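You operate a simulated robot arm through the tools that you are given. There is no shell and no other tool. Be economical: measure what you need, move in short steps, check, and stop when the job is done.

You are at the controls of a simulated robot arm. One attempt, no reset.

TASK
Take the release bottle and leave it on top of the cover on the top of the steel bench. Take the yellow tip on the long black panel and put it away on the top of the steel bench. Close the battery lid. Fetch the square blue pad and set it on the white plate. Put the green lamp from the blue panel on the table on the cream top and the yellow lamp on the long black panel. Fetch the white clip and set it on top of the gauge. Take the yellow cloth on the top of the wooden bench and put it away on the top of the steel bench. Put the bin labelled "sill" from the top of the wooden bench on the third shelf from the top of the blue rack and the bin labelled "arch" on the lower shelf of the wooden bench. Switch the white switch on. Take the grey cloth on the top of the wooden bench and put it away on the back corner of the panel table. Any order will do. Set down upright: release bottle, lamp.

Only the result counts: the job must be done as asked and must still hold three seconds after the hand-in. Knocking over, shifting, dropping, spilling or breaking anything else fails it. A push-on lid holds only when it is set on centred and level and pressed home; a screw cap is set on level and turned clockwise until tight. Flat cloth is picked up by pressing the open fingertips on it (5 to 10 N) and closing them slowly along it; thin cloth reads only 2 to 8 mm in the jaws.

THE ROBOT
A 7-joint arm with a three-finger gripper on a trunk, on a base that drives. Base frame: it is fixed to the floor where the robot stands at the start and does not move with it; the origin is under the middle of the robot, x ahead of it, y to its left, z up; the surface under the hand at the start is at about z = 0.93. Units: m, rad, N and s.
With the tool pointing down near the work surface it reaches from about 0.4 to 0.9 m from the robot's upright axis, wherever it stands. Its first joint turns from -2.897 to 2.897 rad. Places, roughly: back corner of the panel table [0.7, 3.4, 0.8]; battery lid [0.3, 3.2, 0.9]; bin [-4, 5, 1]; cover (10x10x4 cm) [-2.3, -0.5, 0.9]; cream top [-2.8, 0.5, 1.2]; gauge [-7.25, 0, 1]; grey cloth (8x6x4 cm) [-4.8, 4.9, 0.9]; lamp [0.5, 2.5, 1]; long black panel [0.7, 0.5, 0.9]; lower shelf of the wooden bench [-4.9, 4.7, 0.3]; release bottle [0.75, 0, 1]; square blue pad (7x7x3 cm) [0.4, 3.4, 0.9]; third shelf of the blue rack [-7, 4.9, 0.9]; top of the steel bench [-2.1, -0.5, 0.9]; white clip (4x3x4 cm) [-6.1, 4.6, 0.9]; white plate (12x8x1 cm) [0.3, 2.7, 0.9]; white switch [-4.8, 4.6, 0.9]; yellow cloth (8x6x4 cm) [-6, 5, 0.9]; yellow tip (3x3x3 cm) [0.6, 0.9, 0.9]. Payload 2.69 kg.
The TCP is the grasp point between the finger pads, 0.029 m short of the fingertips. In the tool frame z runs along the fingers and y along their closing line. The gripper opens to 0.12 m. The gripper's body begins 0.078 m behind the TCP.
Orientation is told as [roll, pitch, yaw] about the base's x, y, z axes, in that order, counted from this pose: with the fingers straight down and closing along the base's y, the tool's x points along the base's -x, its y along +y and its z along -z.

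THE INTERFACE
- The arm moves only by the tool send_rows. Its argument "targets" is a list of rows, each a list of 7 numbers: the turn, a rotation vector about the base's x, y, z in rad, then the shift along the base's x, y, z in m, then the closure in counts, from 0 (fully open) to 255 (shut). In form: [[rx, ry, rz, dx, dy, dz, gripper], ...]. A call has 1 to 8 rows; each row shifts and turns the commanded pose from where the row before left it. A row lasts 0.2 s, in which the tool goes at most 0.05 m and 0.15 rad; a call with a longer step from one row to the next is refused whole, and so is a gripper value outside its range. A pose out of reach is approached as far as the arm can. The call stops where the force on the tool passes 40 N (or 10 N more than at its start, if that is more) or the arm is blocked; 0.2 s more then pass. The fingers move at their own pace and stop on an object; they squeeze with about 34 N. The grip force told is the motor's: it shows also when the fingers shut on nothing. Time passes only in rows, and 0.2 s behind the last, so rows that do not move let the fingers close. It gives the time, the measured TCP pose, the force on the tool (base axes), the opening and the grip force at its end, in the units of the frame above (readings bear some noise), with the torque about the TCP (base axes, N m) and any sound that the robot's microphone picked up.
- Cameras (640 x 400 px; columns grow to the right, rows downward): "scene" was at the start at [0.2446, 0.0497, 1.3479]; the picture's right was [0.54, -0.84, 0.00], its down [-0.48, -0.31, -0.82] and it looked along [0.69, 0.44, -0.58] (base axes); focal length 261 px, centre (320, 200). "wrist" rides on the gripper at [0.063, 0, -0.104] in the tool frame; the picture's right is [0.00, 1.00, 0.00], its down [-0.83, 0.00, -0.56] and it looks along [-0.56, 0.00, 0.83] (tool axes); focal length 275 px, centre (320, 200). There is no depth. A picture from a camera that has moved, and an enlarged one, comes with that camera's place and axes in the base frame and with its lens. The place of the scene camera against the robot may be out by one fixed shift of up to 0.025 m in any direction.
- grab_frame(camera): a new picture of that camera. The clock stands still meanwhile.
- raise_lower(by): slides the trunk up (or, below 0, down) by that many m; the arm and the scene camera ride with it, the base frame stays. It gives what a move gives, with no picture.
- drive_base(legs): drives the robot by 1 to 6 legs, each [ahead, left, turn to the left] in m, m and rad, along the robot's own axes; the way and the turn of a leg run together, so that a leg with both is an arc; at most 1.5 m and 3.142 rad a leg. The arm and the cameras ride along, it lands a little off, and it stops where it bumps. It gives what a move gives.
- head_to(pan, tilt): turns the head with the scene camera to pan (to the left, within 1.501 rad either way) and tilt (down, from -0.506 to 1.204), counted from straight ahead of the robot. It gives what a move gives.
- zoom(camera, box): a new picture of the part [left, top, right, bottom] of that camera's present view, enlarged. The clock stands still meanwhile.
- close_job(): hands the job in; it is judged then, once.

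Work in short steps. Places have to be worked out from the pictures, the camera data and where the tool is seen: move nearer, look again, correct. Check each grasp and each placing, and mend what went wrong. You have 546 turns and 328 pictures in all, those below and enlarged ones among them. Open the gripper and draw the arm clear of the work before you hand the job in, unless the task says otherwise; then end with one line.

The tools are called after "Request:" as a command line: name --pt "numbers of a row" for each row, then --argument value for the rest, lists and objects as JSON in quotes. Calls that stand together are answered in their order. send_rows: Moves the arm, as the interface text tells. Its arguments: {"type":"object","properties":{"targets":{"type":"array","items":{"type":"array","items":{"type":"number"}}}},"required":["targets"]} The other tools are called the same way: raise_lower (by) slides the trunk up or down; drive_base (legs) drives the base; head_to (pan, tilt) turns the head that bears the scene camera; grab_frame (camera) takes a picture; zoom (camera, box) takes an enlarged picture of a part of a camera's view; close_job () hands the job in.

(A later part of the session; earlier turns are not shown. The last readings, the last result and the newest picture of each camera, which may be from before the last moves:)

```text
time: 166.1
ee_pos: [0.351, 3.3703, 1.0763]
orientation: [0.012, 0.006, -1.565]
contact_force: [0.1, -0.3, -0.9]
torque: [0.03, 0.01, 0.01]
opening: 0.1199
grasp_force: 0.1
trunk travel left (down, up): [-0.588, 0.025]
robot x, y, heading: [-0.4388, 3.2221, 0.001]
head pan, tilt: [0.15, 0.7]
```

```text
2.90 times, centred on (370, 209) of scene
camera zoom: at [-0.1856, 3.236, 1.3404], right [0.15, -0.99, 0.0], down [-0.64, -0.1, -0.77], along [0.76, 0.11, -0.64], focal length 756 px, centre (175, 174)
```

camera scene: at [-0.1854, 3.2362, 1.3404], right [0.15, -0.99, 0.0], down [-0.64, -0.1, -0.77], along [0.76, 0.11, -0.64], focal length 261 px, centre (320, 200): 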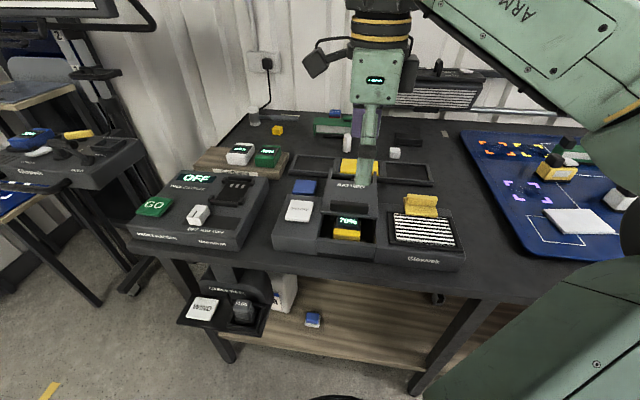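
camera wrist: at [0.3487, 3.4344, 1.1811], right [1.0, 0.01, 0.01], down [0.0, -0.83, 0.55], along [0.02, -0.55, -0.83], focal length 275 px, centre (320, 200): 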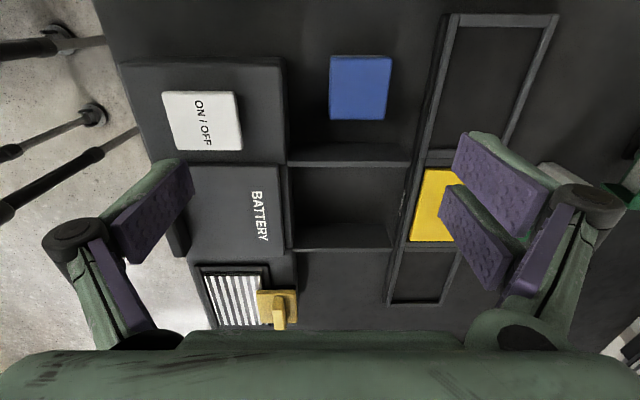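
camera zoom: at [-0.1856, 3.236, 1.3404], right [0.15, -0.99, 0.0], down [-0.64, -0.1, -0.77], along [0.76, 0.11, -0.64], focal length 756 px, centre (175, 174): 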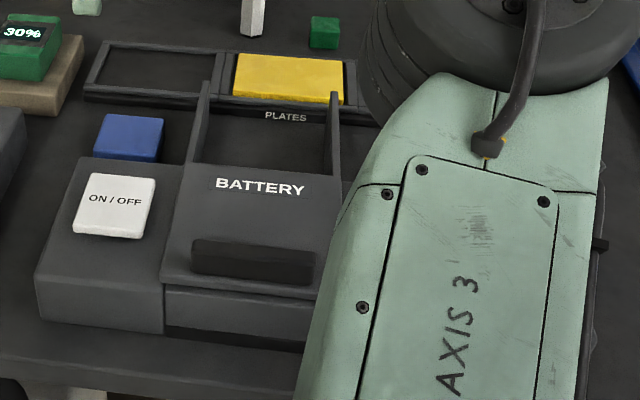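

The pad is near [0.402,3.367], top ≈0.857 (the table is lower, near 0.83). I lower to z≈0.95 and look.

Request:
send_rows --pt "0 0 0 0.025 -0.003 -0.035 40" --pt "0 0 0 0.025 0 -0.035 40" --pt "0 0 0 0 0 -0.045 40" --pt "0 0 0 0 0 0 40"

Request:
grab_frame --camera "wrist"

```text
time: 167.1
ee_pos: [0.3989, 3.3697, 0.96]
orientation: [0.012, 0.005, -1.567]
contact_force: [-0.3, -0.4, -0.5]
torque: [-0.02, -0.01, 0.03]
opening: 0.1012
grasp_force: 0.0
trunk travel left (down, up): [-0.588, 0.025]
robot x, y, heading: [-0.44, 3.2207, 0.001]
head pan, tilt: [0.15, 0.7]
```

```text
255 pictures are left
camera wrist: at [0.3979, 3.4327, 1.0648], right [1.0, 0.01, 0.01], down [0.0, -0.83, 0.55], along [0.02, -0.55, -0.83], focal length 275 px, centre (320, 200)
```

wrist: 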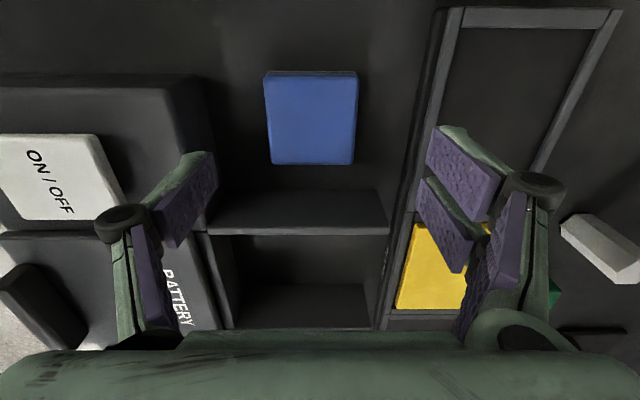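

Pad confirmed at [0.395,3.368,0.857]. I descend and grip it.

Request:
send_rows --pt "0 0 0 -0.004 -0.001 -0.04 40" --pt "0 0 0 0 0 -0.04 40" --pt "0 0 0 0 0 -0.012 40" --pt "0 0 0 0 0 0 120" --pt "0 0 0 0 0 0 200" --pt "0 0 0 0 0 0 255" --pt "0 0 0 0 0 0 255"

Request:
grab_frame --camera "wrist"

```text
time: 168.9
ee_pos: [0.3927, 3.3686, 0.8769]
orientation: [0.014, 0.011, -1.562]
contact_force: [-10.1, -2.3, 27.0]
torque: [-0.24, 1.28, 0.02]
opening: 0.0638
grasp_force: 22.4
trunk travel left (down, up): [-0.588, 0.025]
robot x, y, heading: [-0.4386, 3.2226, 0.004]
head pan, tilt: [0.15, 0.7]
stopped in row 7: the force on the tool passed its limit at 42 N (the readings are from after the stop); the commanded pose is now the measured one
```

```text
254 pictures are left
camera wrist: at [0.3909, 3.4315, 0.9821], right [1.0, 0.01, 0.01], down [0.0, -0.84, 0.55], along [0.02, -0.55, -0.84], focal length 275 px, centre (320, 200)
```

wrist: 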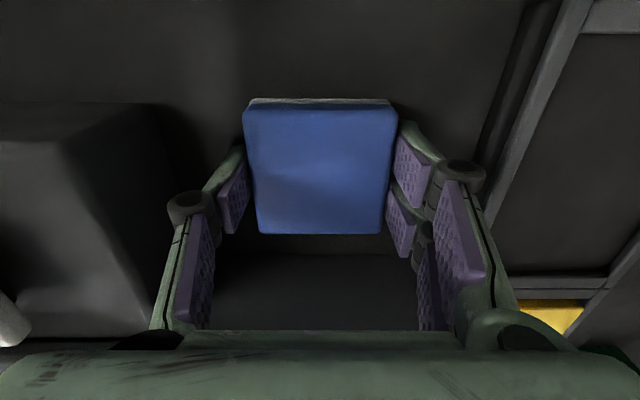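

The fingertips touch the table; I ease up a few mm, keep closing, then lift.

Request:
send_rows --pt "0 0 0 0 0 0.003 255" --pt "0 0 0 0 0 0 255" --pt "0 0 0 0 0 0 255"

Request:
send_rows --pt "0 0 0 0 0 0.02 255" --pt "0 0 0 0 0 0.04 255" --pt "0 0 0 0 0 0.04 255" --pt "0 0 0 0 0 0.04 255" --pt "0 0 0 0 0 0.04 255" --pt "0 0 0 0 0 0 255"

Request:
grab_frame --camera "wrist"

```text
time: 169.7
ee_pos: [0.3933, 3.3691, 0.8767]
orientation: [0.013, 0.009, -1.563]
contact_force: [-11.3, -0.1, 24.2]
torque: [-0.04, 1.2, 0.07]
opening: 0.0633
grasp_force: 33.8
trunk travel left (down, up): [-0.588, 0.025]
robot x, y, heading: [-0.4398, 3.2205, 0.002]
head pan, tilt: [0.15, 0.7]
```

```text
time: 171.1
ee_pos: [0.3936, 3.3662, 1.0544]
orientation: [0.009, 0.007, -1.564]
contact_force: [0.4, 0.1, -0.4]
torque: [-0.04, 0.02, 0.02]
opening: 0.0634
grasp_force: 34.2
trunk travel left (down, up): [-0.588, 0.025]
robot x, y, heading: [-0.4372, 3.2224, 0.001]
head pan, tilt: [0.15, 0.7]
```

```text
253 pictures are left
camera wrist: at [0.3922, 3.4292, 1.1584], right [1.0, 0.01, 0.01], down [0.0, -0.84, 0.55], along [0.01, -0.55, -0.84], focal length 275 px, centre (320, 200)
```

wrist: 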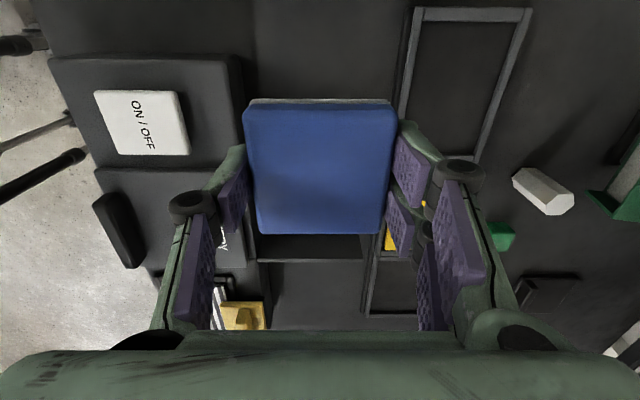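

Pad held. I drive right to bring it to the white plate near [0.35,2.67].

Request:
drive_base --legs '[[0, -0.62, 0]]'

Request:
grab_frame --camera "wrist"

Request:
grab_frame --camera "scene"

```text
time: 176.4
ee_pos: [0.392, 2.7406, 1.0538]
orientation: [0.009, 0.008, -1.565]
contact_force: [0.2, 0.1, 0.3]
torque: [0.0, -0.01, -0.02]
opening: 0.0632
grasp_force: 33.7
trunk travel left (down, up): [-0.588, 0.025]
robot x, y, heading: [-0.4422, 2.5979, -0.0]
head pan, tilt: [0.15, 0.7]
```

```text
252 pictures are left
camera wrist: at [0.3914, 2.8029, 1.1584], right [1.0, 0.01, 0.01], down [0.0, -0.84, 0.55], along [0.01, -0.55, -0.84], focal length 275 px, centre (320, 200)
```

wrist: 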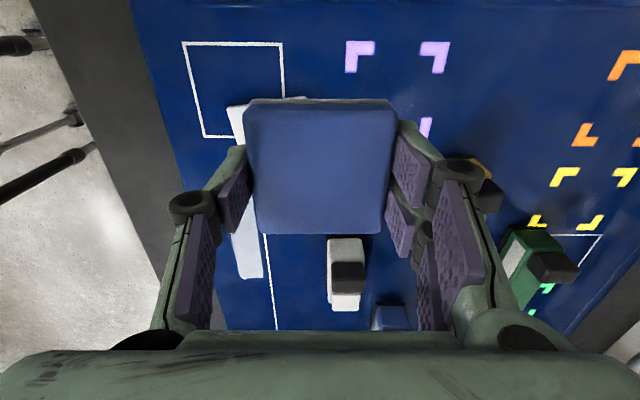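

```text
251 pictures are left
camera scene: at [-0.1867, 2.6109, 1.3403], right [0.15, -0.99, 0.0], down [-0.64, -0.09, -0.76], along [0.76, 0.11, -0.64], focal length 261 px, centre (320, 200)
```

scene: 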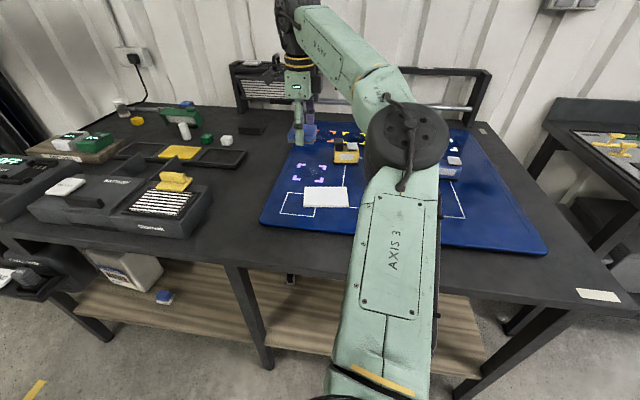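

I shift the hand aside to see the plate unobstructed.

Request:
send_rows --pt "0 0 0 0.04 0.01 0.02 255" --pt "0 0 0 0.045 0 0 255" --pt "0 0 0 0.045 0 0 255" --pt "0 0 0 0 0 0 255"

Request:
grab_frame --camera "wrist"

```text
time: 177.4
ee_pos: [0.4379, 2.735, 1.0581]
orientation: [0.01, 0.005, -1.566]
contact_force: [0.4, -0.2, 0.5]
torque: [-0.01, 0.0, 0.01]
opening: 0.0635
grasp_force: 34.3
out of reach, approached as far as the arm can: row 1, 2, 3
trunk travel left (down, up): [-0.588, 0.025]
robot x, y, heading: [-0.4423, 2.6, -0.002]
head pan, tilt: [0.15, 0.7]
```

```text
250 pictures are left
camera wrist: at [0.4359, 2.7975, 1.1629], right [1.0, 0.01, 0.01], down [0.0, -0.84, 0.55], along [0.01, -0.55, -0.84], focal length 275 px, centre (320, 200)
```

wrist: 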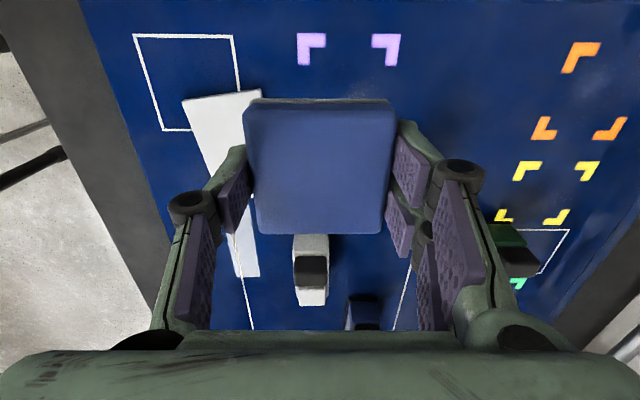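

Request:
zoom --camera "wrist" --box '[120, 60, 400, 330]'

Request:
head_to --pan 0.35 --tilt 0.8

Request:
grab_frame --camera "scene"

```text
1.48 times, centred on (260, 195) of wrist
camera zoom: at [0.4359, 2.7975, 1.1629], right [1.0, 0.01, 0.01], down [0.0, -0.84, 0.55], along [0.01, -0.55, -0.84], focal length 408 px, centre (409, 207)
```

zoom: 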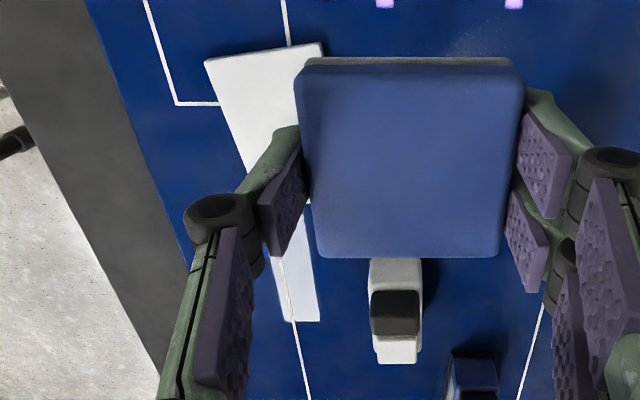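

```text
time: 178.1
ee_pos: [0.4375, 2.7347, 1.0576]
orientation: [0.009, 0.007, -1.566]
contact_force: [0.5, 0.1, -0.4]
torque: [0.0, 0.01, 0.0]
opening: 0.0632
grasp_force: 33.6
trunk travel left (down, up): [-0.588, 0.025]
robot x, y, heading: [-0.4418, 2.5935, -0.004]
head pan, tilt: [0.351, 0.799]
```

```text
248 pictures are left
camera scene: at [-0.1949, 2.626, 1.3321], right [0.34, -0.94, 0.0], down [-0.67, -0.24, -0.7], along [0.66, 0.24, -0.72], focal length 261 px, centre (320, 200)
```

scene: 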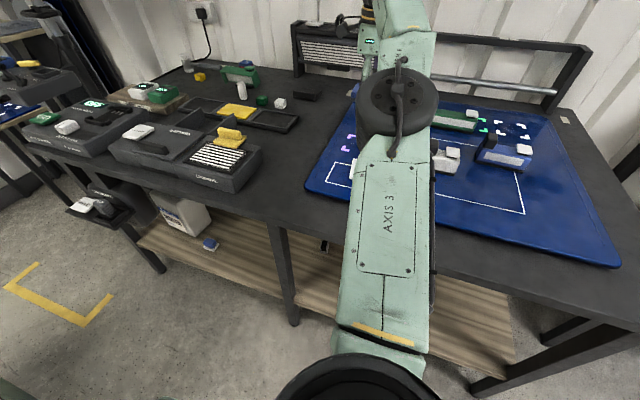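

The plate's corners give its centre at [0.346,2.673], turned ≈0.13 rad (the lower white patch is a reflection). I move over it and turn to match.

Request:
send_rows --pt "0 0 0.07 -0.036 -0.025 0 255" --pt "0 0 0.06 -0.036 -0.025 0 255" --pt "0 0 0 -0.02 -0.012 -0.02 255" --pt "0 0 0 0 0 -0.04 255" --pt "0 0 0 0 0 -0.04 255" --pt "0 0 0 0 0 0 255"

Request:
grab_frame --camera "wrist"

```text
time: 179.5
ee_pos: [0.3447, 2.6722, 0.959]
orientation: [0.01, 0.008, -1.435]
contact_force: [0.3, 0.1, -0.8]
torque: [0.03, 0.01, 0.01]
opening: 0.0633
grasp_force: 34.2
trunk travel left (down, up): [-0.588, 0.025]
robot x, y, heading: [-0.4439, 2.5971, -0.002]
head pan, tilt: [0.351, 0.799]
```

```text
247 pictures are left
camera wrist: at [0.3348, 2.7341, 1.0647], right [0.99, 0.14, 0.01], down [0.11, -0.83, 0.55], along [0.09, -0.54, -0.84], focal length 275 px, centre (320, 200)
```

wrist: 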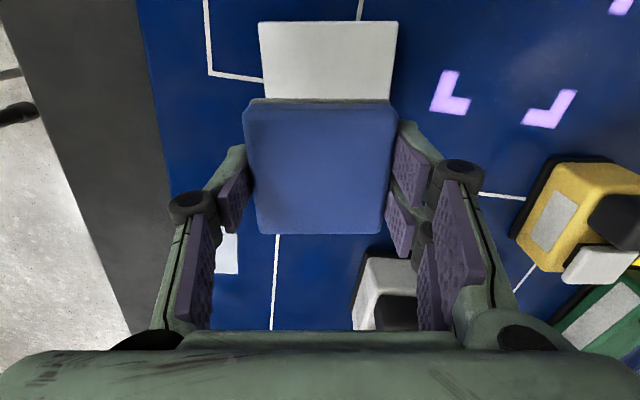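

Aligned. I shift 5 mm in x and descend to contact.

Request:
send_rows --pt "0 0 0 0.005 0.002 -0.035 255" --pt "0 0 0 0 0 -0.015 255" --pt "0 0 0 0 0 -0.006 255" --pt "0 0 0 0 0 -0.005 255" --pt "0 0 0 0 0 -0.004 255"

```text
time: 180.5
ee_pos: [0.3503, 2.6745, 0.9093]
orientation: [0.023, 0.011, -1.434]
contact_force: [-5.4, -1.1, 20.0]
torque: [-0.2, 0.87, 0.07]
opening: 0.0635
grasp_force: 33.7
trunk travel left (down, up): [-0.588, 0.025]
robot x, y, heading: [-0.4372, 2.5959, -0.005]
head pan, tilt: [0.351, 0.799]
stopped in row 5: the force on the tool passed its limit at 45 N (the readings are from after the stop); the commanded pose is now the measured one
```

Contact. I release and rise.

Request:
send_rows --pt "0 0 0 0 0 0.002 255" --pt "0 0 0 0 0 0 190" --pt "0 0 0 0 0 0 120" --pt "0 0 0 0 0 0 60" --pt "0 0 0 0 0 0 60" --pt "0 0 0 0 0 0.04 60" --pt "0 0 0 0 0.02 0.045 0" --pt "0 0 0 0 0.02 0.045 0"

Request:
grab_frame --camera "wrist"

```text
time: 182.3
ee_pos: [0.3502, 2.7156, 1.0369]
orientation: [0.018, 0.008, -1.435]
contact_force: [0.0, 0.8, -0.9]
torque: [0.02, 0.0, 0.0]
opening: 0.1199
grasp_force: 0.1
trunk travel left (down, up): [-0.588, 0.025]
robot x, y, heading: [-0.444, 2.5982, -0.002]
head pan, tilt: [0.351, 0.799]
```

```text
246 pictures are left
camera wrist: at [0.3404, 2.7767, 1.1422], right [0.99, 0.14, 0.02], down [0.11, -0.83, 0.55], along [0.09, -0.54, -0.84], focal length 275 px, centre (320, 200)
```

wrist: 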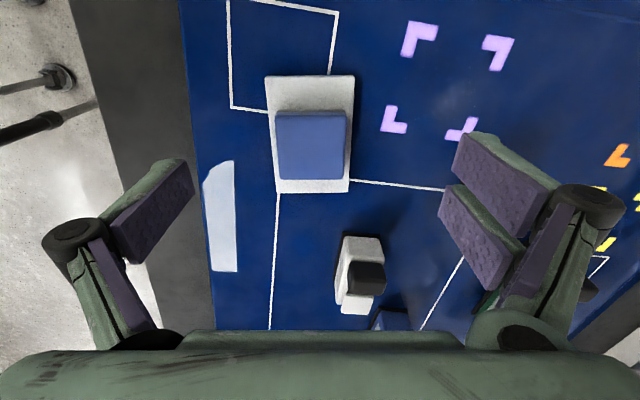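

Pad sits on the plate. For the lamps I need to know how close I can get; I look toward the table's right end.

Request:
send_rows --pt "0 0 0 -0.03 0.03 0.02 0" --pt "0 0 0 -0.03 0.03 0.02 0" --pt "0 0 0 -0.03 0.03 0.02 0" --pt "0 0 0 -0.03 0.03 0.0 0"

Request:
drive_base --legs '[[-0.4, 0, 0], [0, -0.4, 0]]'

Request:
head_to --pan -0.1 --tilt 0.5

Request:
grab_frame --camera "scene"

Request:
head_to --pan -1.2 --tilt 0.6

Request:
grab_frame --camera "scene"

```text
time: 183.3
ee_pos: [0.2316, 2.8371, 1.0963]
orientation: [0.019, 0.009, -1.436]
contact_force: [-0.9, 0.4, -1.3]
torque: [-0.01, 0.02, 0.0]
opening: 0.1198
grasp_force: 0.1
trunk travel left (down, up): [-0.588, 0.025]
robot x, y, heading: [-0.4418, 2.5989, -0.003]
head pan, tilt: [0.351, 0.799]
```

```text
time: 189.1
ee_pos: [-0.1747, 2.4362, 1.0965]
orientation: [0.019, 0.008, -1.444]
contact_force: [-0.1, 0.5, -0.7]
torque: [-0.01, -0.01, 0.01]
opening: 0.1201
grasp_force: 0.2
trunk travel left (down, up): [-0.588, 0.025]
robot x, y, heading: [-0.8502, 2.1987, -0.008]
head pan, tilt: [0.351, 0.799]
```

```text
time: 190.0
ee_pos: [-0.1746, 2.434, 1.0963]
orientation: [0.018, 0.009, -1.444]
contact_force: [-0.4, -0.4, -0.2]
torque: [-0.03, 0.02, -0.01]
opening: 0.12
grasp_force: 0.1
trunk travel left (down, up): [-0.588, 0.025]
robot x, y, heading: [-0.8458, 2.2009, -0.014]
head pan, tilt: [-0.099, 0.499]
```

```text
245 pictures are left
camera scene: at [-0.5877, 2.192, 1.358], right [-0.11, -0.99, 0.0], down [-0.48, 0.05, -0.88], along [0.87, -0.1, -0.48], focal length 261 px, centre (320, 200)
```

scene: 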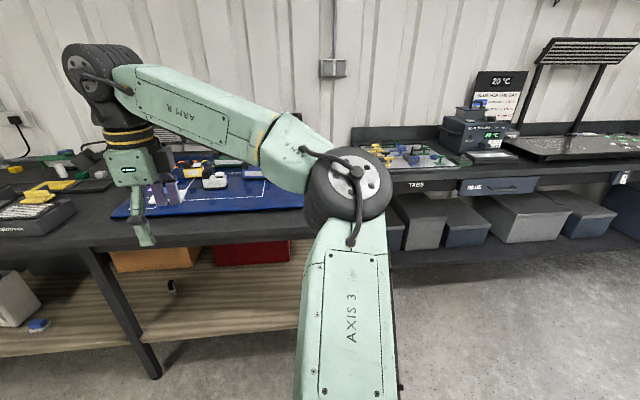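

```text
time: 191.3
ee_pos: [-0.1739, 2.4354, 1.0959]
orientation: [0.02, 0.008, -1.442]
contact_force: [-0.5, -0.3, -0.5]
torque: [0.01, -0.02, 0.03]
opening: 0.1199
grasp_force: 0.0
trunk travel left (down, up): [-0.588, 0.025]
robot x, y, heading: [-0.8485, 2.1992, -0.01]
head pan, tilt: [-1.201, 0.6]
```

```text
244 pictures are left
camera scene: at [-0.6471, 2.1193, 1.349], right [-0.94, -0.35, 0.0], down [-0.2, 0.53, -0.83], along [0.29, -0.77, -0.56], focal length 261 px, centre (320, 200)
```

scene: 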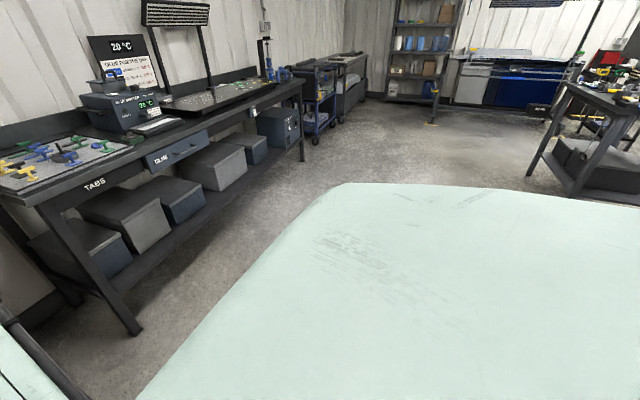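

The table edge is near x≈0.12, so I can stand closer. I drive to about x=-0.27, y=2.62.

Request:
drive_base --legs '[[0, 0.42, 0.01], [0.57, 0, 0]]'

Request:
head_to --pan 0.0 --tilt 0.7

Request:
grab_frame --camera "scene"

Request:
grab_frame --camera "wrist"

```text
time: 197.9
ee_pos: [0.3819, 2.8762, 1.0959]
orientation: [0.018, 0.008, -1.416]
contact_force: [-0.4, 0.2, -0.3]
torque: [0.02, -0.02, -0.03]
opening: 0.1201
grasp_force: 0.1
trunk travel left (down, up): [-0.588, 0.025]
robot x, y, heading: [-0.286, 2.6267, 0.011]
head pan, tilt: [-1.201, 0.6]
```

```text
time: 199.3
ee_pos: [0.3808, 2.8774, 1.0956]
orientation: [0.02, 0.008, -1.416]
contact_force: [0.4, 0.1, -0.2]
torque: [-0.01, -0.01, -0.01]
opening: 0.1199
grasp_force: 0.0
trunk travel left (down, up): [-0.588, 0.025]
robot x, y, heading: [-0.2883, 2.6243, 0.014]
head pan, tilt: [0.0, 0.7]
```

```text
243 pictures are left
camera scene: at [-0.0312, 2.6311, 1.3404], right [0.01, -1.0, 0.0], down [-0.64, -0.01, -0.77], along [0.76, 0.01, -0.64], focal length 261 px, centre (320, 200)
```

scene: 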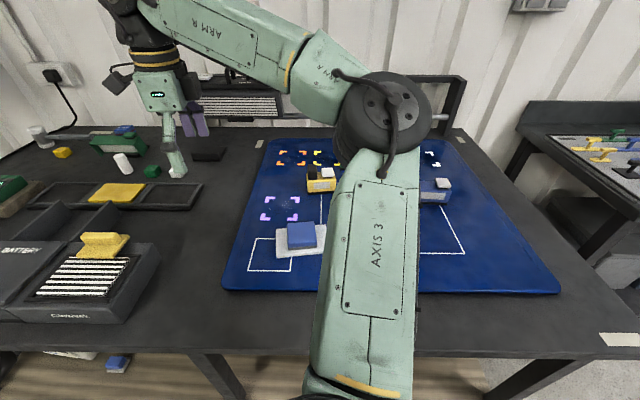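

```text
242 pictures are left
camera wrist: at [0.37, 2.938, 1.2015], right [0.99, 0.16, 0.02], down [0.12, -0.83, 0.55], along [0.1, -0.54, -0.84], focal length 275 px, centre (320, 200)
```

wrist: 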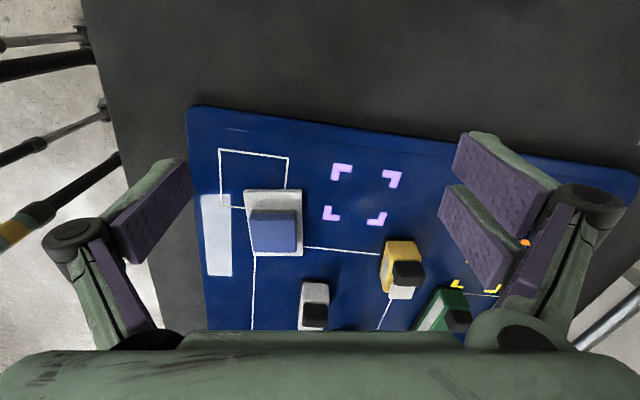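

Yellow lamp near [0.557,2.634]. I move the hand toward it for a closer view.

Request:
send_rows --pt "0 0 0 0.033 -0.03 0 0" --pt "0 0 0 0.033 -0.03 0 0" --pt "0 0 0 0.033 -0.03 0 0" --pt "0 0 0 0.033 -0.03 0 0" --pt "0 0 0 0.033 -0.03 0 0" --pt "0 0 0 0.01 -0.03 0 0" --pt "0 0 0 0 0 0 0"

Request:
grab_frame --camera "wrist"

```text
time: 200.9
ee_pos: [0.5574, 2.6963, 1.0945]
orientation: [0.019, 0.01, -1.417]
contact_force: [0.7, -0.2, -0.2]
torque: [0.03, 0.02, -0.01]
opening: 0.1202
grasp_force: 0.1
trunk travel left (down, up): [-0.588, 0.025]
robot x, y, heading: [-0.2855, 2.6243, 0.015]
head pan, tilt: [0.0, 0.7]
```

```text
241 pictures are left
camera wrist: at [0.545, 2.7574, 1.2], right [0.99, 0.16, 0.02], down [0.12, -0.83, 0.55], along [0.1, -0.54, -0.84], focal length 275 px, centre (320, 200)
```

wrist: 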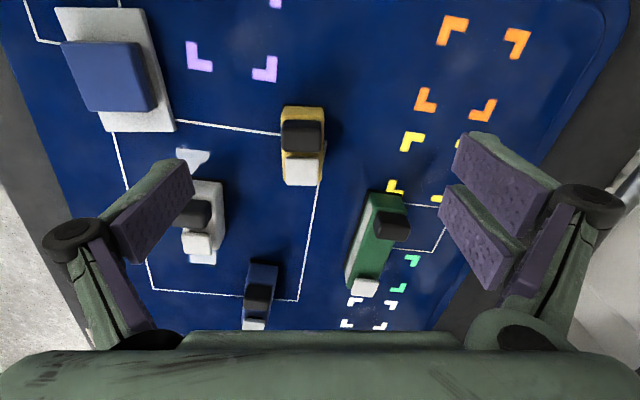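

The lamp is aligned with the hand. I move above its body and lower for another look.

Request:
send_rows --pt "0 0 0 -0.005 -0.03 0 0" --pt "0 0 0 -0.001 -0.032 -0.01 0" --pt "0 0 0 0 0 -0.045 0" --pt "0 0 0 0 0 -0.04 0" --pt "0 0 0 0 0 0 0"

Request:
grab_frame --camera "wrist"

Request:
zoom --camera "scene" --box '[220, 120, 380, 220]'

```text
time: 202.1
ee_pos: [0.5499, 2.6356, 0.9988]
orientation: [0.018, 0.009, -1.417]
contact_force: [0.9, 0.4, 0.0]
torque: [-0.02, 0.01, -0.01]
opening: 0.12
grasp_force: 0.1
trunk travel left (down, up): [-0.588, 0.025]
robot x, y, heading: [-0.2857, 2.6283, 0.013]
head pan, tilt: [0.0, 0.7]
```

```text
240 pictures are left
camera wrist: at [0.5394, 2.6969, 1.1042], right [0.99, 0.16, 0.02], down [0.12, -0.83, 0.55], along [0.1, -0.54, -0.84], focal length 275 px, centre (320, 200)
```

wrist: 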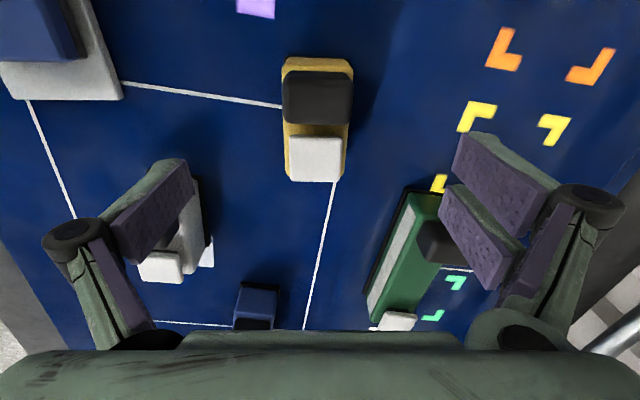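

```text
4.00 times, centred on (300, 170) of scene
camera zoom: at [-0.0314, 2.6312, 1.3404], right [0.01, -1.0, 0.0], down [-0.64, -0.01, -0.77], along [0.76, 0.01, -0.64], focal length 1043 px, centre (400, 320)
```

zoom: 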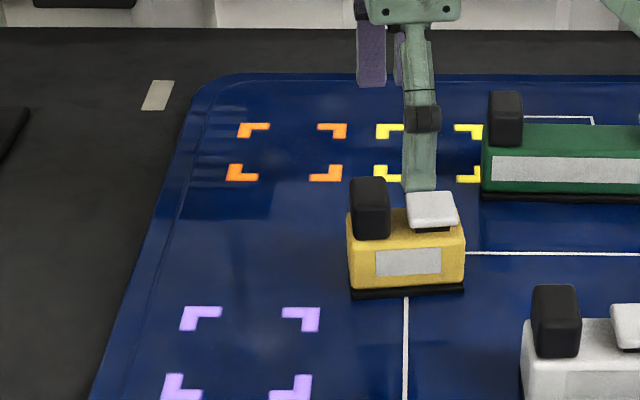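

I descend in steps to grip the yellow body, watching force.

Request:
send_rows --pt "0 0 0 -0.001 0 -0.03 30" --pt "0 0 0 0 0 -0.03 30" --pt "0 0 0 0 0 -0.02 30" --pt "0 0 0 0 0 0 30"

Request:
grab_frame --camera "wrist"

Request:
zoom --camera "scene" --box '[240, 120, 400, 220]'

```text
time: 203.1
ee_pos: [0.55, 2.6353, 0.9206]
orientation: [0.02, 0.009, -1.417]
contact_force: [0.1, -0.5, -0.6]
torque: [0.02, 0.0, 0.0]
opening: 0.1058
grasp_force: 0.1
trunk travel left (down, up): [-0.588, 0.025]
robot x, y, heading: [-0.2848, 2.6209, 0.013]
head pan, tilt: [0.0, 0.7]
```

```text
238 pictures are left
camera wrist: at [0.5382, 2.6954, 1.0255], right [0.99, 0.16, 0.02], down [0.12, -0.83, 0.55], along [0.1, -0.54, -0.84], focal length 275 px, centre (320, 200)
```

wrist: 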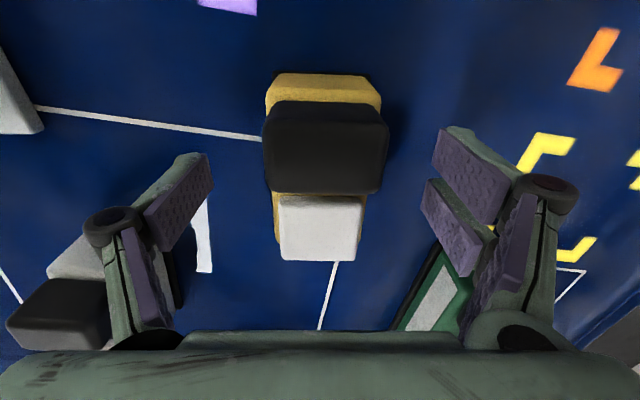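

```text
4.00 times, centred on (320, 170) of scene
camera zoom: at [-0.0313, 2.6312, 1.3404], right [0.01, -1.0, 0.0], down [-0.64, -0.01, -0.76], along [0.76, 0.01, -0.64], focal length 1043 px, centre (320, 320)
```

zoom: 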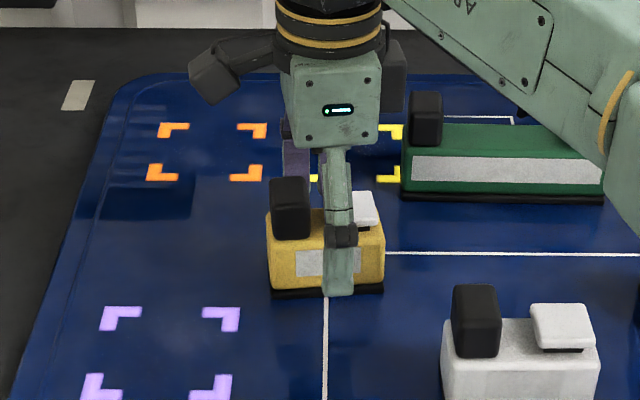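

Fingers straddle the body. I lower 16 mm and close.

Request:
send_rows --pt "0 0 0 0 0 -0.01 30" --pt "0 0 0 0 0 -0.006 30" --pt "0 0 0 0 0 0 120" --pt "0 0 0 0 0 0 200" --pt "0 0 0 0 0 0 255" --pt "0 0 0 0 0 0 255" --pt "0 0 0 0 0 0 255"

Request:
grab_frame --camera "wrist"

```text
time: 204.7
ee_pos: [0.5489, 2.6338, 0.9061]
orientation: [0.021, 0.009, -1.418]
contact_force: [0.5, -0.5, 7.8]
torque: [-0.04, 0.24, -0.15]
opening: 0.0462
grasp_force: 21.3
trunk travel left (down, up): [-0.588, 0.025]
robot x, y, heading: [-0.2873, 2.6254, 0.014]
head pan, tilt: [0.0, 0.7]
```

```text
236 pictures are left
camera wrist: at [0.5374, 2.6957, 1.0114], right [0.99, 0.16, 0.02], down [0.12, -0.83, 0.55], along [0.1, -0.54, -0.84], focal length 275 px, centre (320, 200)
```

wrist: 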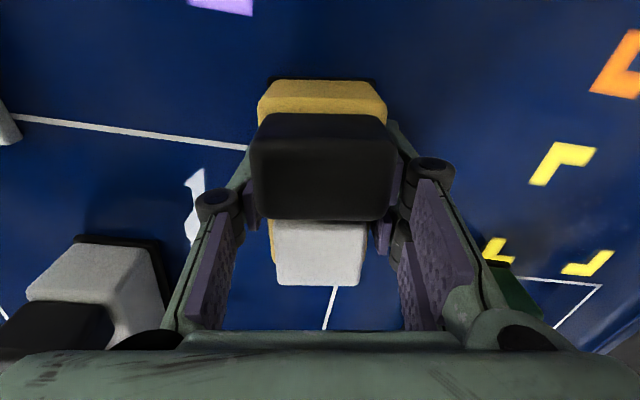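

Gripped at 46 mm. I lift.

Request:
send_rows --pt "0 0 0 0 0 0 255" --pt "0 0 0 0 0 0.02 255" --pt "0 0 0 0 0 0.04 255" --pt "0 0 0 0 0 0.045 255" --pt "0 0 0 0 0 0.045 255" --pt "0 0 0 -0.03 0 0.03 255" --pt "0 0 0 -0.04 0 0 255" --pt "0 0 0 -0.04 0 0 255"

Request:
grab_frame --camera "wrist"

Request:
grab_frame --camera "scene"

```text
time: 206.5
ee_pos: [0.4382, 2.635, 1.0853]
orientation: [0.018, 0.009, -1.415]
contact_force: [-0.7, 0.5, -3.0]
torque: [-0.02, -0.01, -0.02]
opening: 0.0459
grasp_force: 34.0
trunk travel left (down, up): [-0.588, 0.025]
robot x, y, heading: [-0.2854, 2.6255, 0.011]
head pan, tilt: [0.0, 0.7]
```

```text
235 pictures are left
camera wrist: at [0.426, 2.6965, 1.1906], right [0.99, 0.16, 0.02], down [0.12, -0.83, 0.55], along [0.1, -0.54, -0.84], focal length 275 px, centre (320, 200)
```

wrist: 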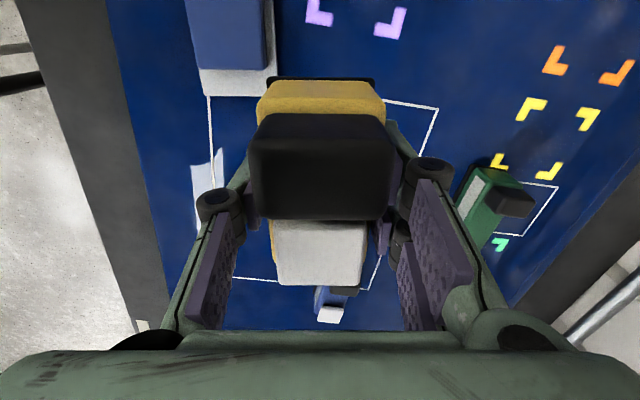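

```text
234 pictures are left
camera scene: at [-0.0315, 2.6311, 1.3404], right [0.01, -1.0, 0.0], down [-0.64, -0.01, -0.77], along [0.77, 0.01, -0.64], focal length 261 px, centre (320, 200)
```

scene: 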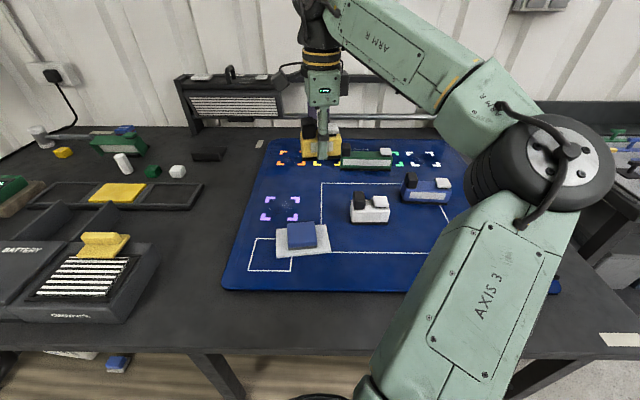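

Yellow lamp held upright. I carry it to the long black panel, to the yellow-marked spot near [0.58,0.12].

Request:
drive_base --legs '[[-0.35, 0, 0], [0, -1.25, 0], [0, -1.25, 0], [0.45, 0, 0]]'

Request:
grab_frame --camera "wrist"

Request:
grab_frame --camera "scene"

```text
time: 230.1
ee_pos: [0.6216, 0.1524, 1.0851]
orientation: [0.019, 0.007, -1.409]
contact_force: [-0.8, 0.5, -2.6]
torque: [-0.01, 0.02, 0.0]
opening: 0.0452
grasp_force: 34.1
trunk travel left (down, up): [-0.588, 0.025]
robot x, y, heading: [-0.1027, 0.1346, 0.022]
head pan, tilt: [0.0, 0.7]
```

```text
233 pictures are left
camera wrist: at [0.6093, 0.213, 1.1899], right [0.99, 0.17, 0.02], down [0.13, -0.83, 0.55], along [0.11, -0.54, -0.84], focal length 275 px, centre (320, 200)
```

wrist: 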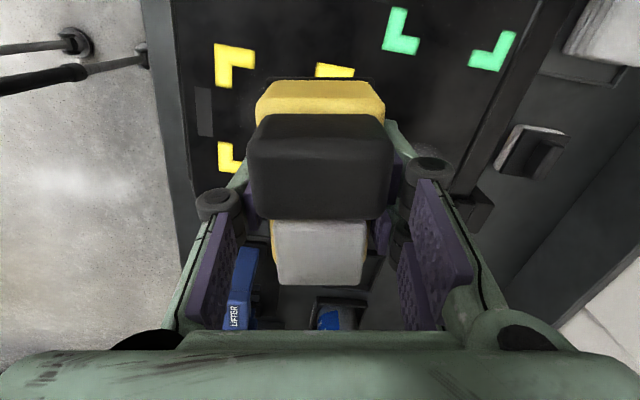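

```text
232 pictures are left
camera scene: at [0.1519, 0.1436, 1.3402], right [0.02, -1.0, 0.0], down [-0.64, -0.02, -0.76], along [0.76, 0.02, -0.64], focal length 261 px, centre (320, 200)
```

scene: 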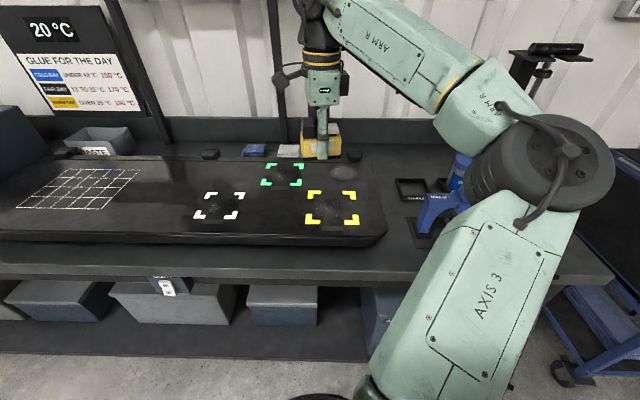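

The yellow marks are centred on ≈[0.592,0.134]. I move there, squaring up, and descend to contact.

Request:
send_rows --pt "0 0 -0.08 -0.03 -0.019 -0.01 255" --pt "0 0 -0.08 0 0 -0.04 255" --pt "0 0 0 0 0 -0.035 255" --pt "0 0 0 0 0 0 255"

Request:
grab_frame --camera "wrist"

Request:
send_rows --pt "0 0 0 0 0 -0.01 255" --pt "0 0 0 0 0 -0.006 255" --pt "0 0 0 0 0 -0.005 255" --pt "0 0 0 0 0 -0.005 255" --pt "0 0 0 0 0 -0.005 255"

```text
time: 231.1
ee_pos: [0.5906, 0.1326, 1.0001]
orientation: [0.02, 0.009, -1.568]
contact_force: [-0.8, -0.7, -2.6]
torque: [0.0, -0.01, 0.0]
opening: 0.0455
grasp_force: 34.1
trunk travel left (down, up): [-0.588, 0.025]
robot x, y, heading: [-0.1011, 0.1347, 0.018]
head pan, tilt: [0.0, 0.7]
```

```text
231 pictures are left
camera wrist: at [0.5887, 0.1947, 1.1051], right [1.0, 0.01, 0.02], down [-0.01, -0.84, 0.55], along [0.02, -0.55, -0.84], focal length 275 px, centre (320, 200)
```

wrist: 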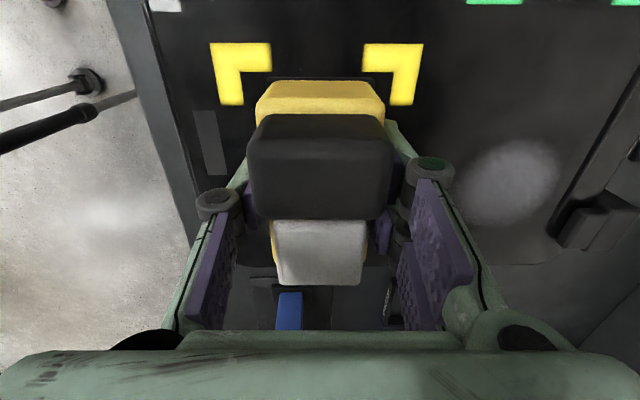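

```text
time: 232.3
ee_pos: [0.591, 0.1334, 0.9685]
orientation: [0.02, 0.009, -1.568]
contact_force: [0.9, -0.5, -1.4]
torque: [0.0, 0.0, 0.03]
opening: 0.0454
grasp_force: 33.6
trunk travel left (down, up): [-0.588, 0.025]
robot x, y, heading: [-0.104, 0.1399, 0.022]
head pan, tilt: [0.0, 0.7]
```

Request:
send_rows --pt "0 0 0 0 0 -0.003 255" --pt "0 0 0 0 0 -0.003 255" --pt "0 0 0 0 0 -0.003 255" --pt "0 0 0 0 0 -0.003 255"

```text
time: 233.3
ee_pos: [0.5901, 0.1321, 0.9633]
orientation: [0.029, 0.01, -1.569]
contact_force: [-5.5, -1.2, 18.9]
torque: [-0.32, 0.7, -0.02]
opening: 0.0455
grasp_force: 33.6
trunk travel left (down, up): [-0.588, 0.025]
robot x, y, heading: [-0.1015, 0.1381, 0.019]
head pan, tilt: [0.0, 0.7]
stopped in row 4: the force on the tool passed its limit at 44 N (the readings are from after the stop); the commanded pose is now the measured one
```

Contact with the panel. I release, rise and check.

Request:
send_rows --pt "0 0 0 0 0 0.001 200" --pt "0 0 0 0 0 0 120" --pt "0 0 0 0 0 0 40" --pt "0 0 0 0 0 0 0" --pt "0 0 0 0 0 0.04 0" --pt "0 0 0 0 0 0.05 0" --pt "0 0 0 0 0.02 0.04 0"

Request:
grab_frame --camera "wrist"

```text
time: 234.9
ee_pos: [0.589, 0.1518, 1.0922]
orientation: [0.026, 0.007, -1.569]
contact_force: [-0.4, -0.1, 1.3]
torque: [-0.01, 0.02, 0.02]
opening: 0.1197
grasp_force: 0.1
trunk travel left (down, up): [-0.588, 0.025]
robot x, y, heading: [-0.102, 0.1362, 0.026]
head pan, tilt: [0.0, 0.7]
```

```text
230 pictures are left
camera wrist: at [0.5866, 0.215, 1.1966], right [1.0, 0.01, 0.03], down [-0.01, -0.84, 0.55], along [0.03, -0.55, -0.84], focal length 275 px, centre (320, 200)
```

wrist: 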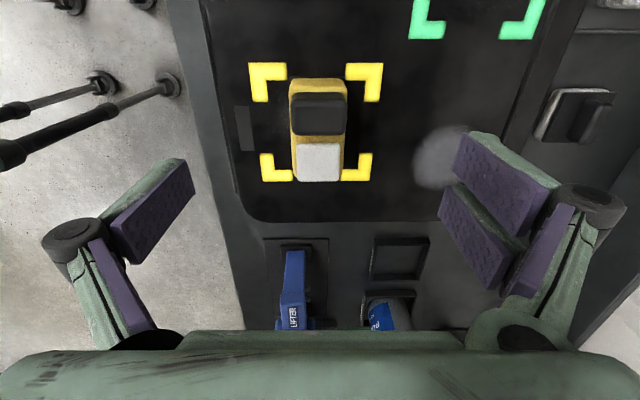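

Yellow lamp is well placed. Now the green lamp: back to the panel table, standing near x=-0.24, y=2.48.

Request:
drive_base --legs '[[-0.5, 0, -0.022], [0, 1.2, 0], [0, 1.14, 0], [0.34, 0, 0]]'

Request:
grab_frame --camera "wrist"

Request:
grab_frame --camera "scene"

```text
time: 257.6
ee_pos: [0.4616, 2.4943, 1.0911]
orientation: [0.026, 0.008, -1.578]
contact_force: [-0.3, 0.0, 0.4]
torque: [-0.01, 0.0, 0.01]
opening: 0.12
grasp_force: 0.0
trunk travel left (down, up): [-0.588, 0.025]
robot x, y, heading: [-0.2279, 2.4833, 0.014]
head pan, tilt: [0.0, 0.7]
```

```text
229 pictures are left
camera wrist: at [0.4597, 2.5564, 1.196], right [1.0, 0.0, 0.03], down [-0.02, -0.84, 0.55], along [0.02, -0.55, -0.84], focal length 275 px, centre (320, 200)
```

wrist: 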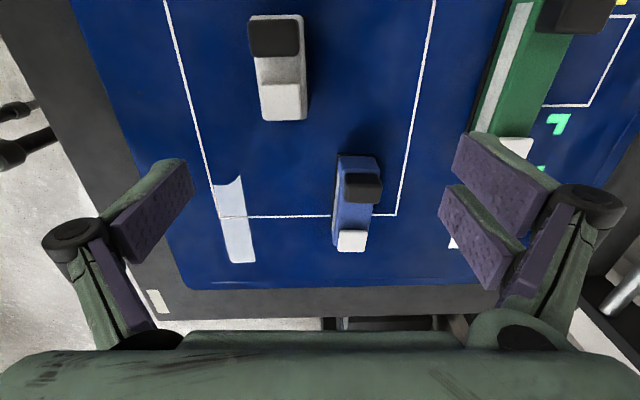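

```text
228 pictures are left
camera scene: at [0.0237, 2.489, 1.3402], right [0.02, -1.0, 0.0], down [-0.64, -0.01, -0.76], along [0.76, 0.01, -0.64], focal length 261 px, centre (320, 200)
```

scene: 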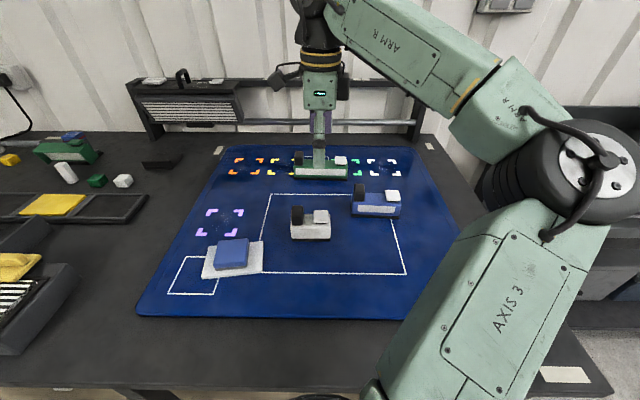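

I move the hand out over the green lamp to see it.

Request:
send_rows --pt "0 0 0 0.035 0.02 0 0" --pt "0 0 0 0.035 0.02 0 0" --pt "0 0 0 0.035 0.02 0 0" --pt "0 0 0 0.035 0.02 -0.01 0" --pt "0 0 0 0.035 0.0 -0.01 0" --pt "0 0 0 0 0 0 0"

Request:
grab_frame --camera "wrist"

Request:
zoom --camera "scene" --box '[220, 130, 380, 230]'

```text
time: 259.0
ee_pos: [0.6363, 2.5738, 1.0722]
orientation: [0.025, 0.009, -1.579]
contact_force: [0.1, 0.3, 1.0]
torque: [-0.02, 0.04, 0.0]
opening: 0.12
grasp_force: 0.0
trunk travel left (down, up): [-0.588, 0.025]
robot x, y, heading: [-0.2303, 2.4807, 0.015]
head pan, tilt: [0.0, 0.7]
```

```text
227 pictures are left
camera wrist: at [0.6341, 2.6358, 1.1772], right [1.0, 0.0, 0.03], down [-0.02, -0.84, 0.55], along [0.02, -0.55, -0.84], focal length 275 px, centre (320, 200)
```

wrist: 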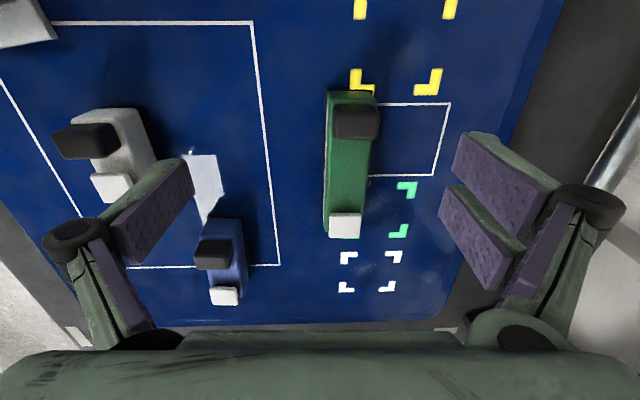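

```text
4.00 times, centred on (300, 180) of scene
camera zoom: at [0.0231, 2.4888, 1.3404], right [0.02, -1.0, 0.0], down [-0.64, -0.01, -0.77], along [0.76, 0.01, -0.64], focal length 1043 px, centre (400, 280)
```

zoom: 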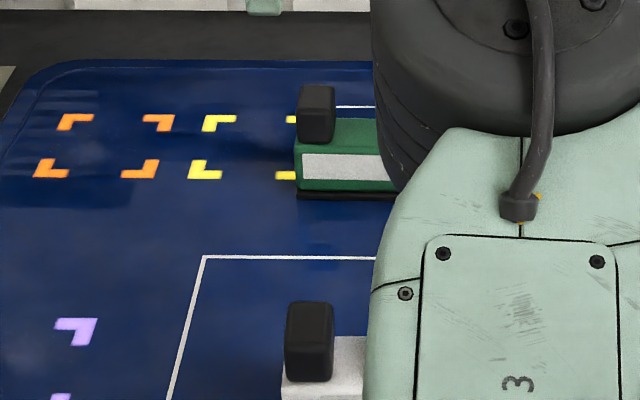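

Green lamp centre ≈[0.670,2.492]. I move above and descend.

Request:
send_rows --pt "0 0 0 0.017 -0.04 0 0" --pt "0 0 0 0.017 -0.042 -0.01 0" --pt "0 0 0 0 0 -0.045 0" --pt "0 0 0 0 0 -0.04 0" --pt "0 0 0 0 0 0 0"

Request:
grab_frame --camera "wrist"

```text
time: 260.2
ee_pos: [0.6619, 2.4917, 0.9746]
orientation: [0.027, 0.009, -1.578]
contact_force: [0.6, 1.1, -0.5]
torque: [0.02, -0.02, -0.03]
opening: 0.12
grasp_force: 0.1
out of reach, approached as far as the arm can: row 2
trunk travel left (down, up): [-0.588, 0.025]
robot x, y, heading: [-0.2299, 2.4834, 0.015]
head pan, tilt: [0.0, 0.7]
```

```text
225 pictures are left
camera wrist: at [0.6595, 2.554, 1.0802], right [1.0, 0.0, 0.03], down [-0.02, -0.84, 0.55], along [0.02, -0.55, -0.84], focal length 275 px, centre (320, 200)
```

wrist: 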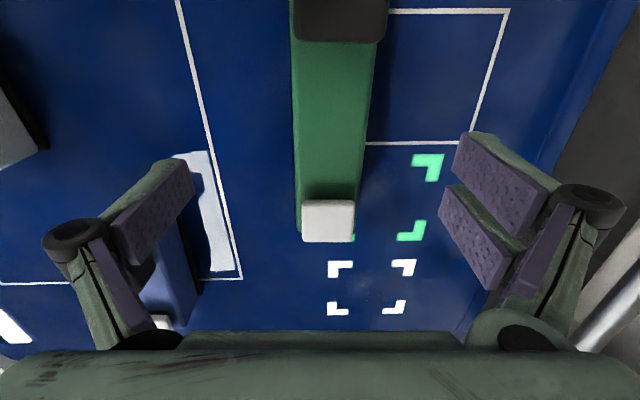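

Request:
send_rows --pt "0 0 0 0.004 0 -0.03 40" --pt "0 0 0 0.004 0 -0.025 40" --pt "0 0 0 0 0 -0.012 40" --pt "0 0 0 0 0 0 40"

Request:
grab_frame --camera "wrist"

```text
time: 261.2
ee_pos: [0.6707, 2.491, 0.9076]
orientation: [0.026, 0.009, -1.579]
contact_force: [0.5, 0.2, 0.4]
torque: [0.05, 0.03, -0.01]
opening: 0.1011
grasp_force: 0.0
trunk travel left (down, up): [-0.588, 0.025]
robot x, y, heading: [-0.2359, 2.4821, 0.017]
head pan, tilt: [0.0, 0.7]
```

```text
224 pictures are left
camera wrist: at [0.6678, 2.5543, 1.0127], right [1.0, 0.0, 0.03], down [-0.02, -0.84, 0.55], along [0.02, -0.55, -0.84], focal length 275 px, centre (320, 200)
```

wrist: 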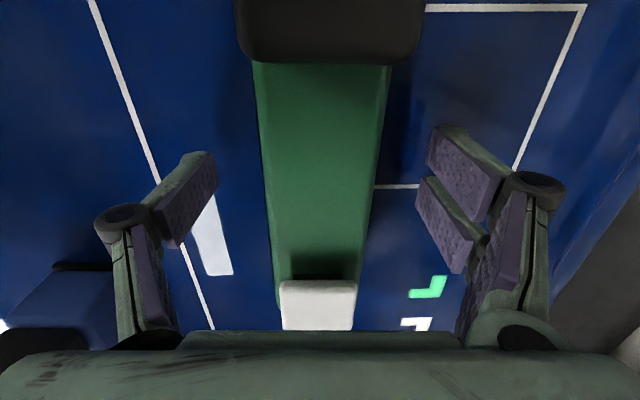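

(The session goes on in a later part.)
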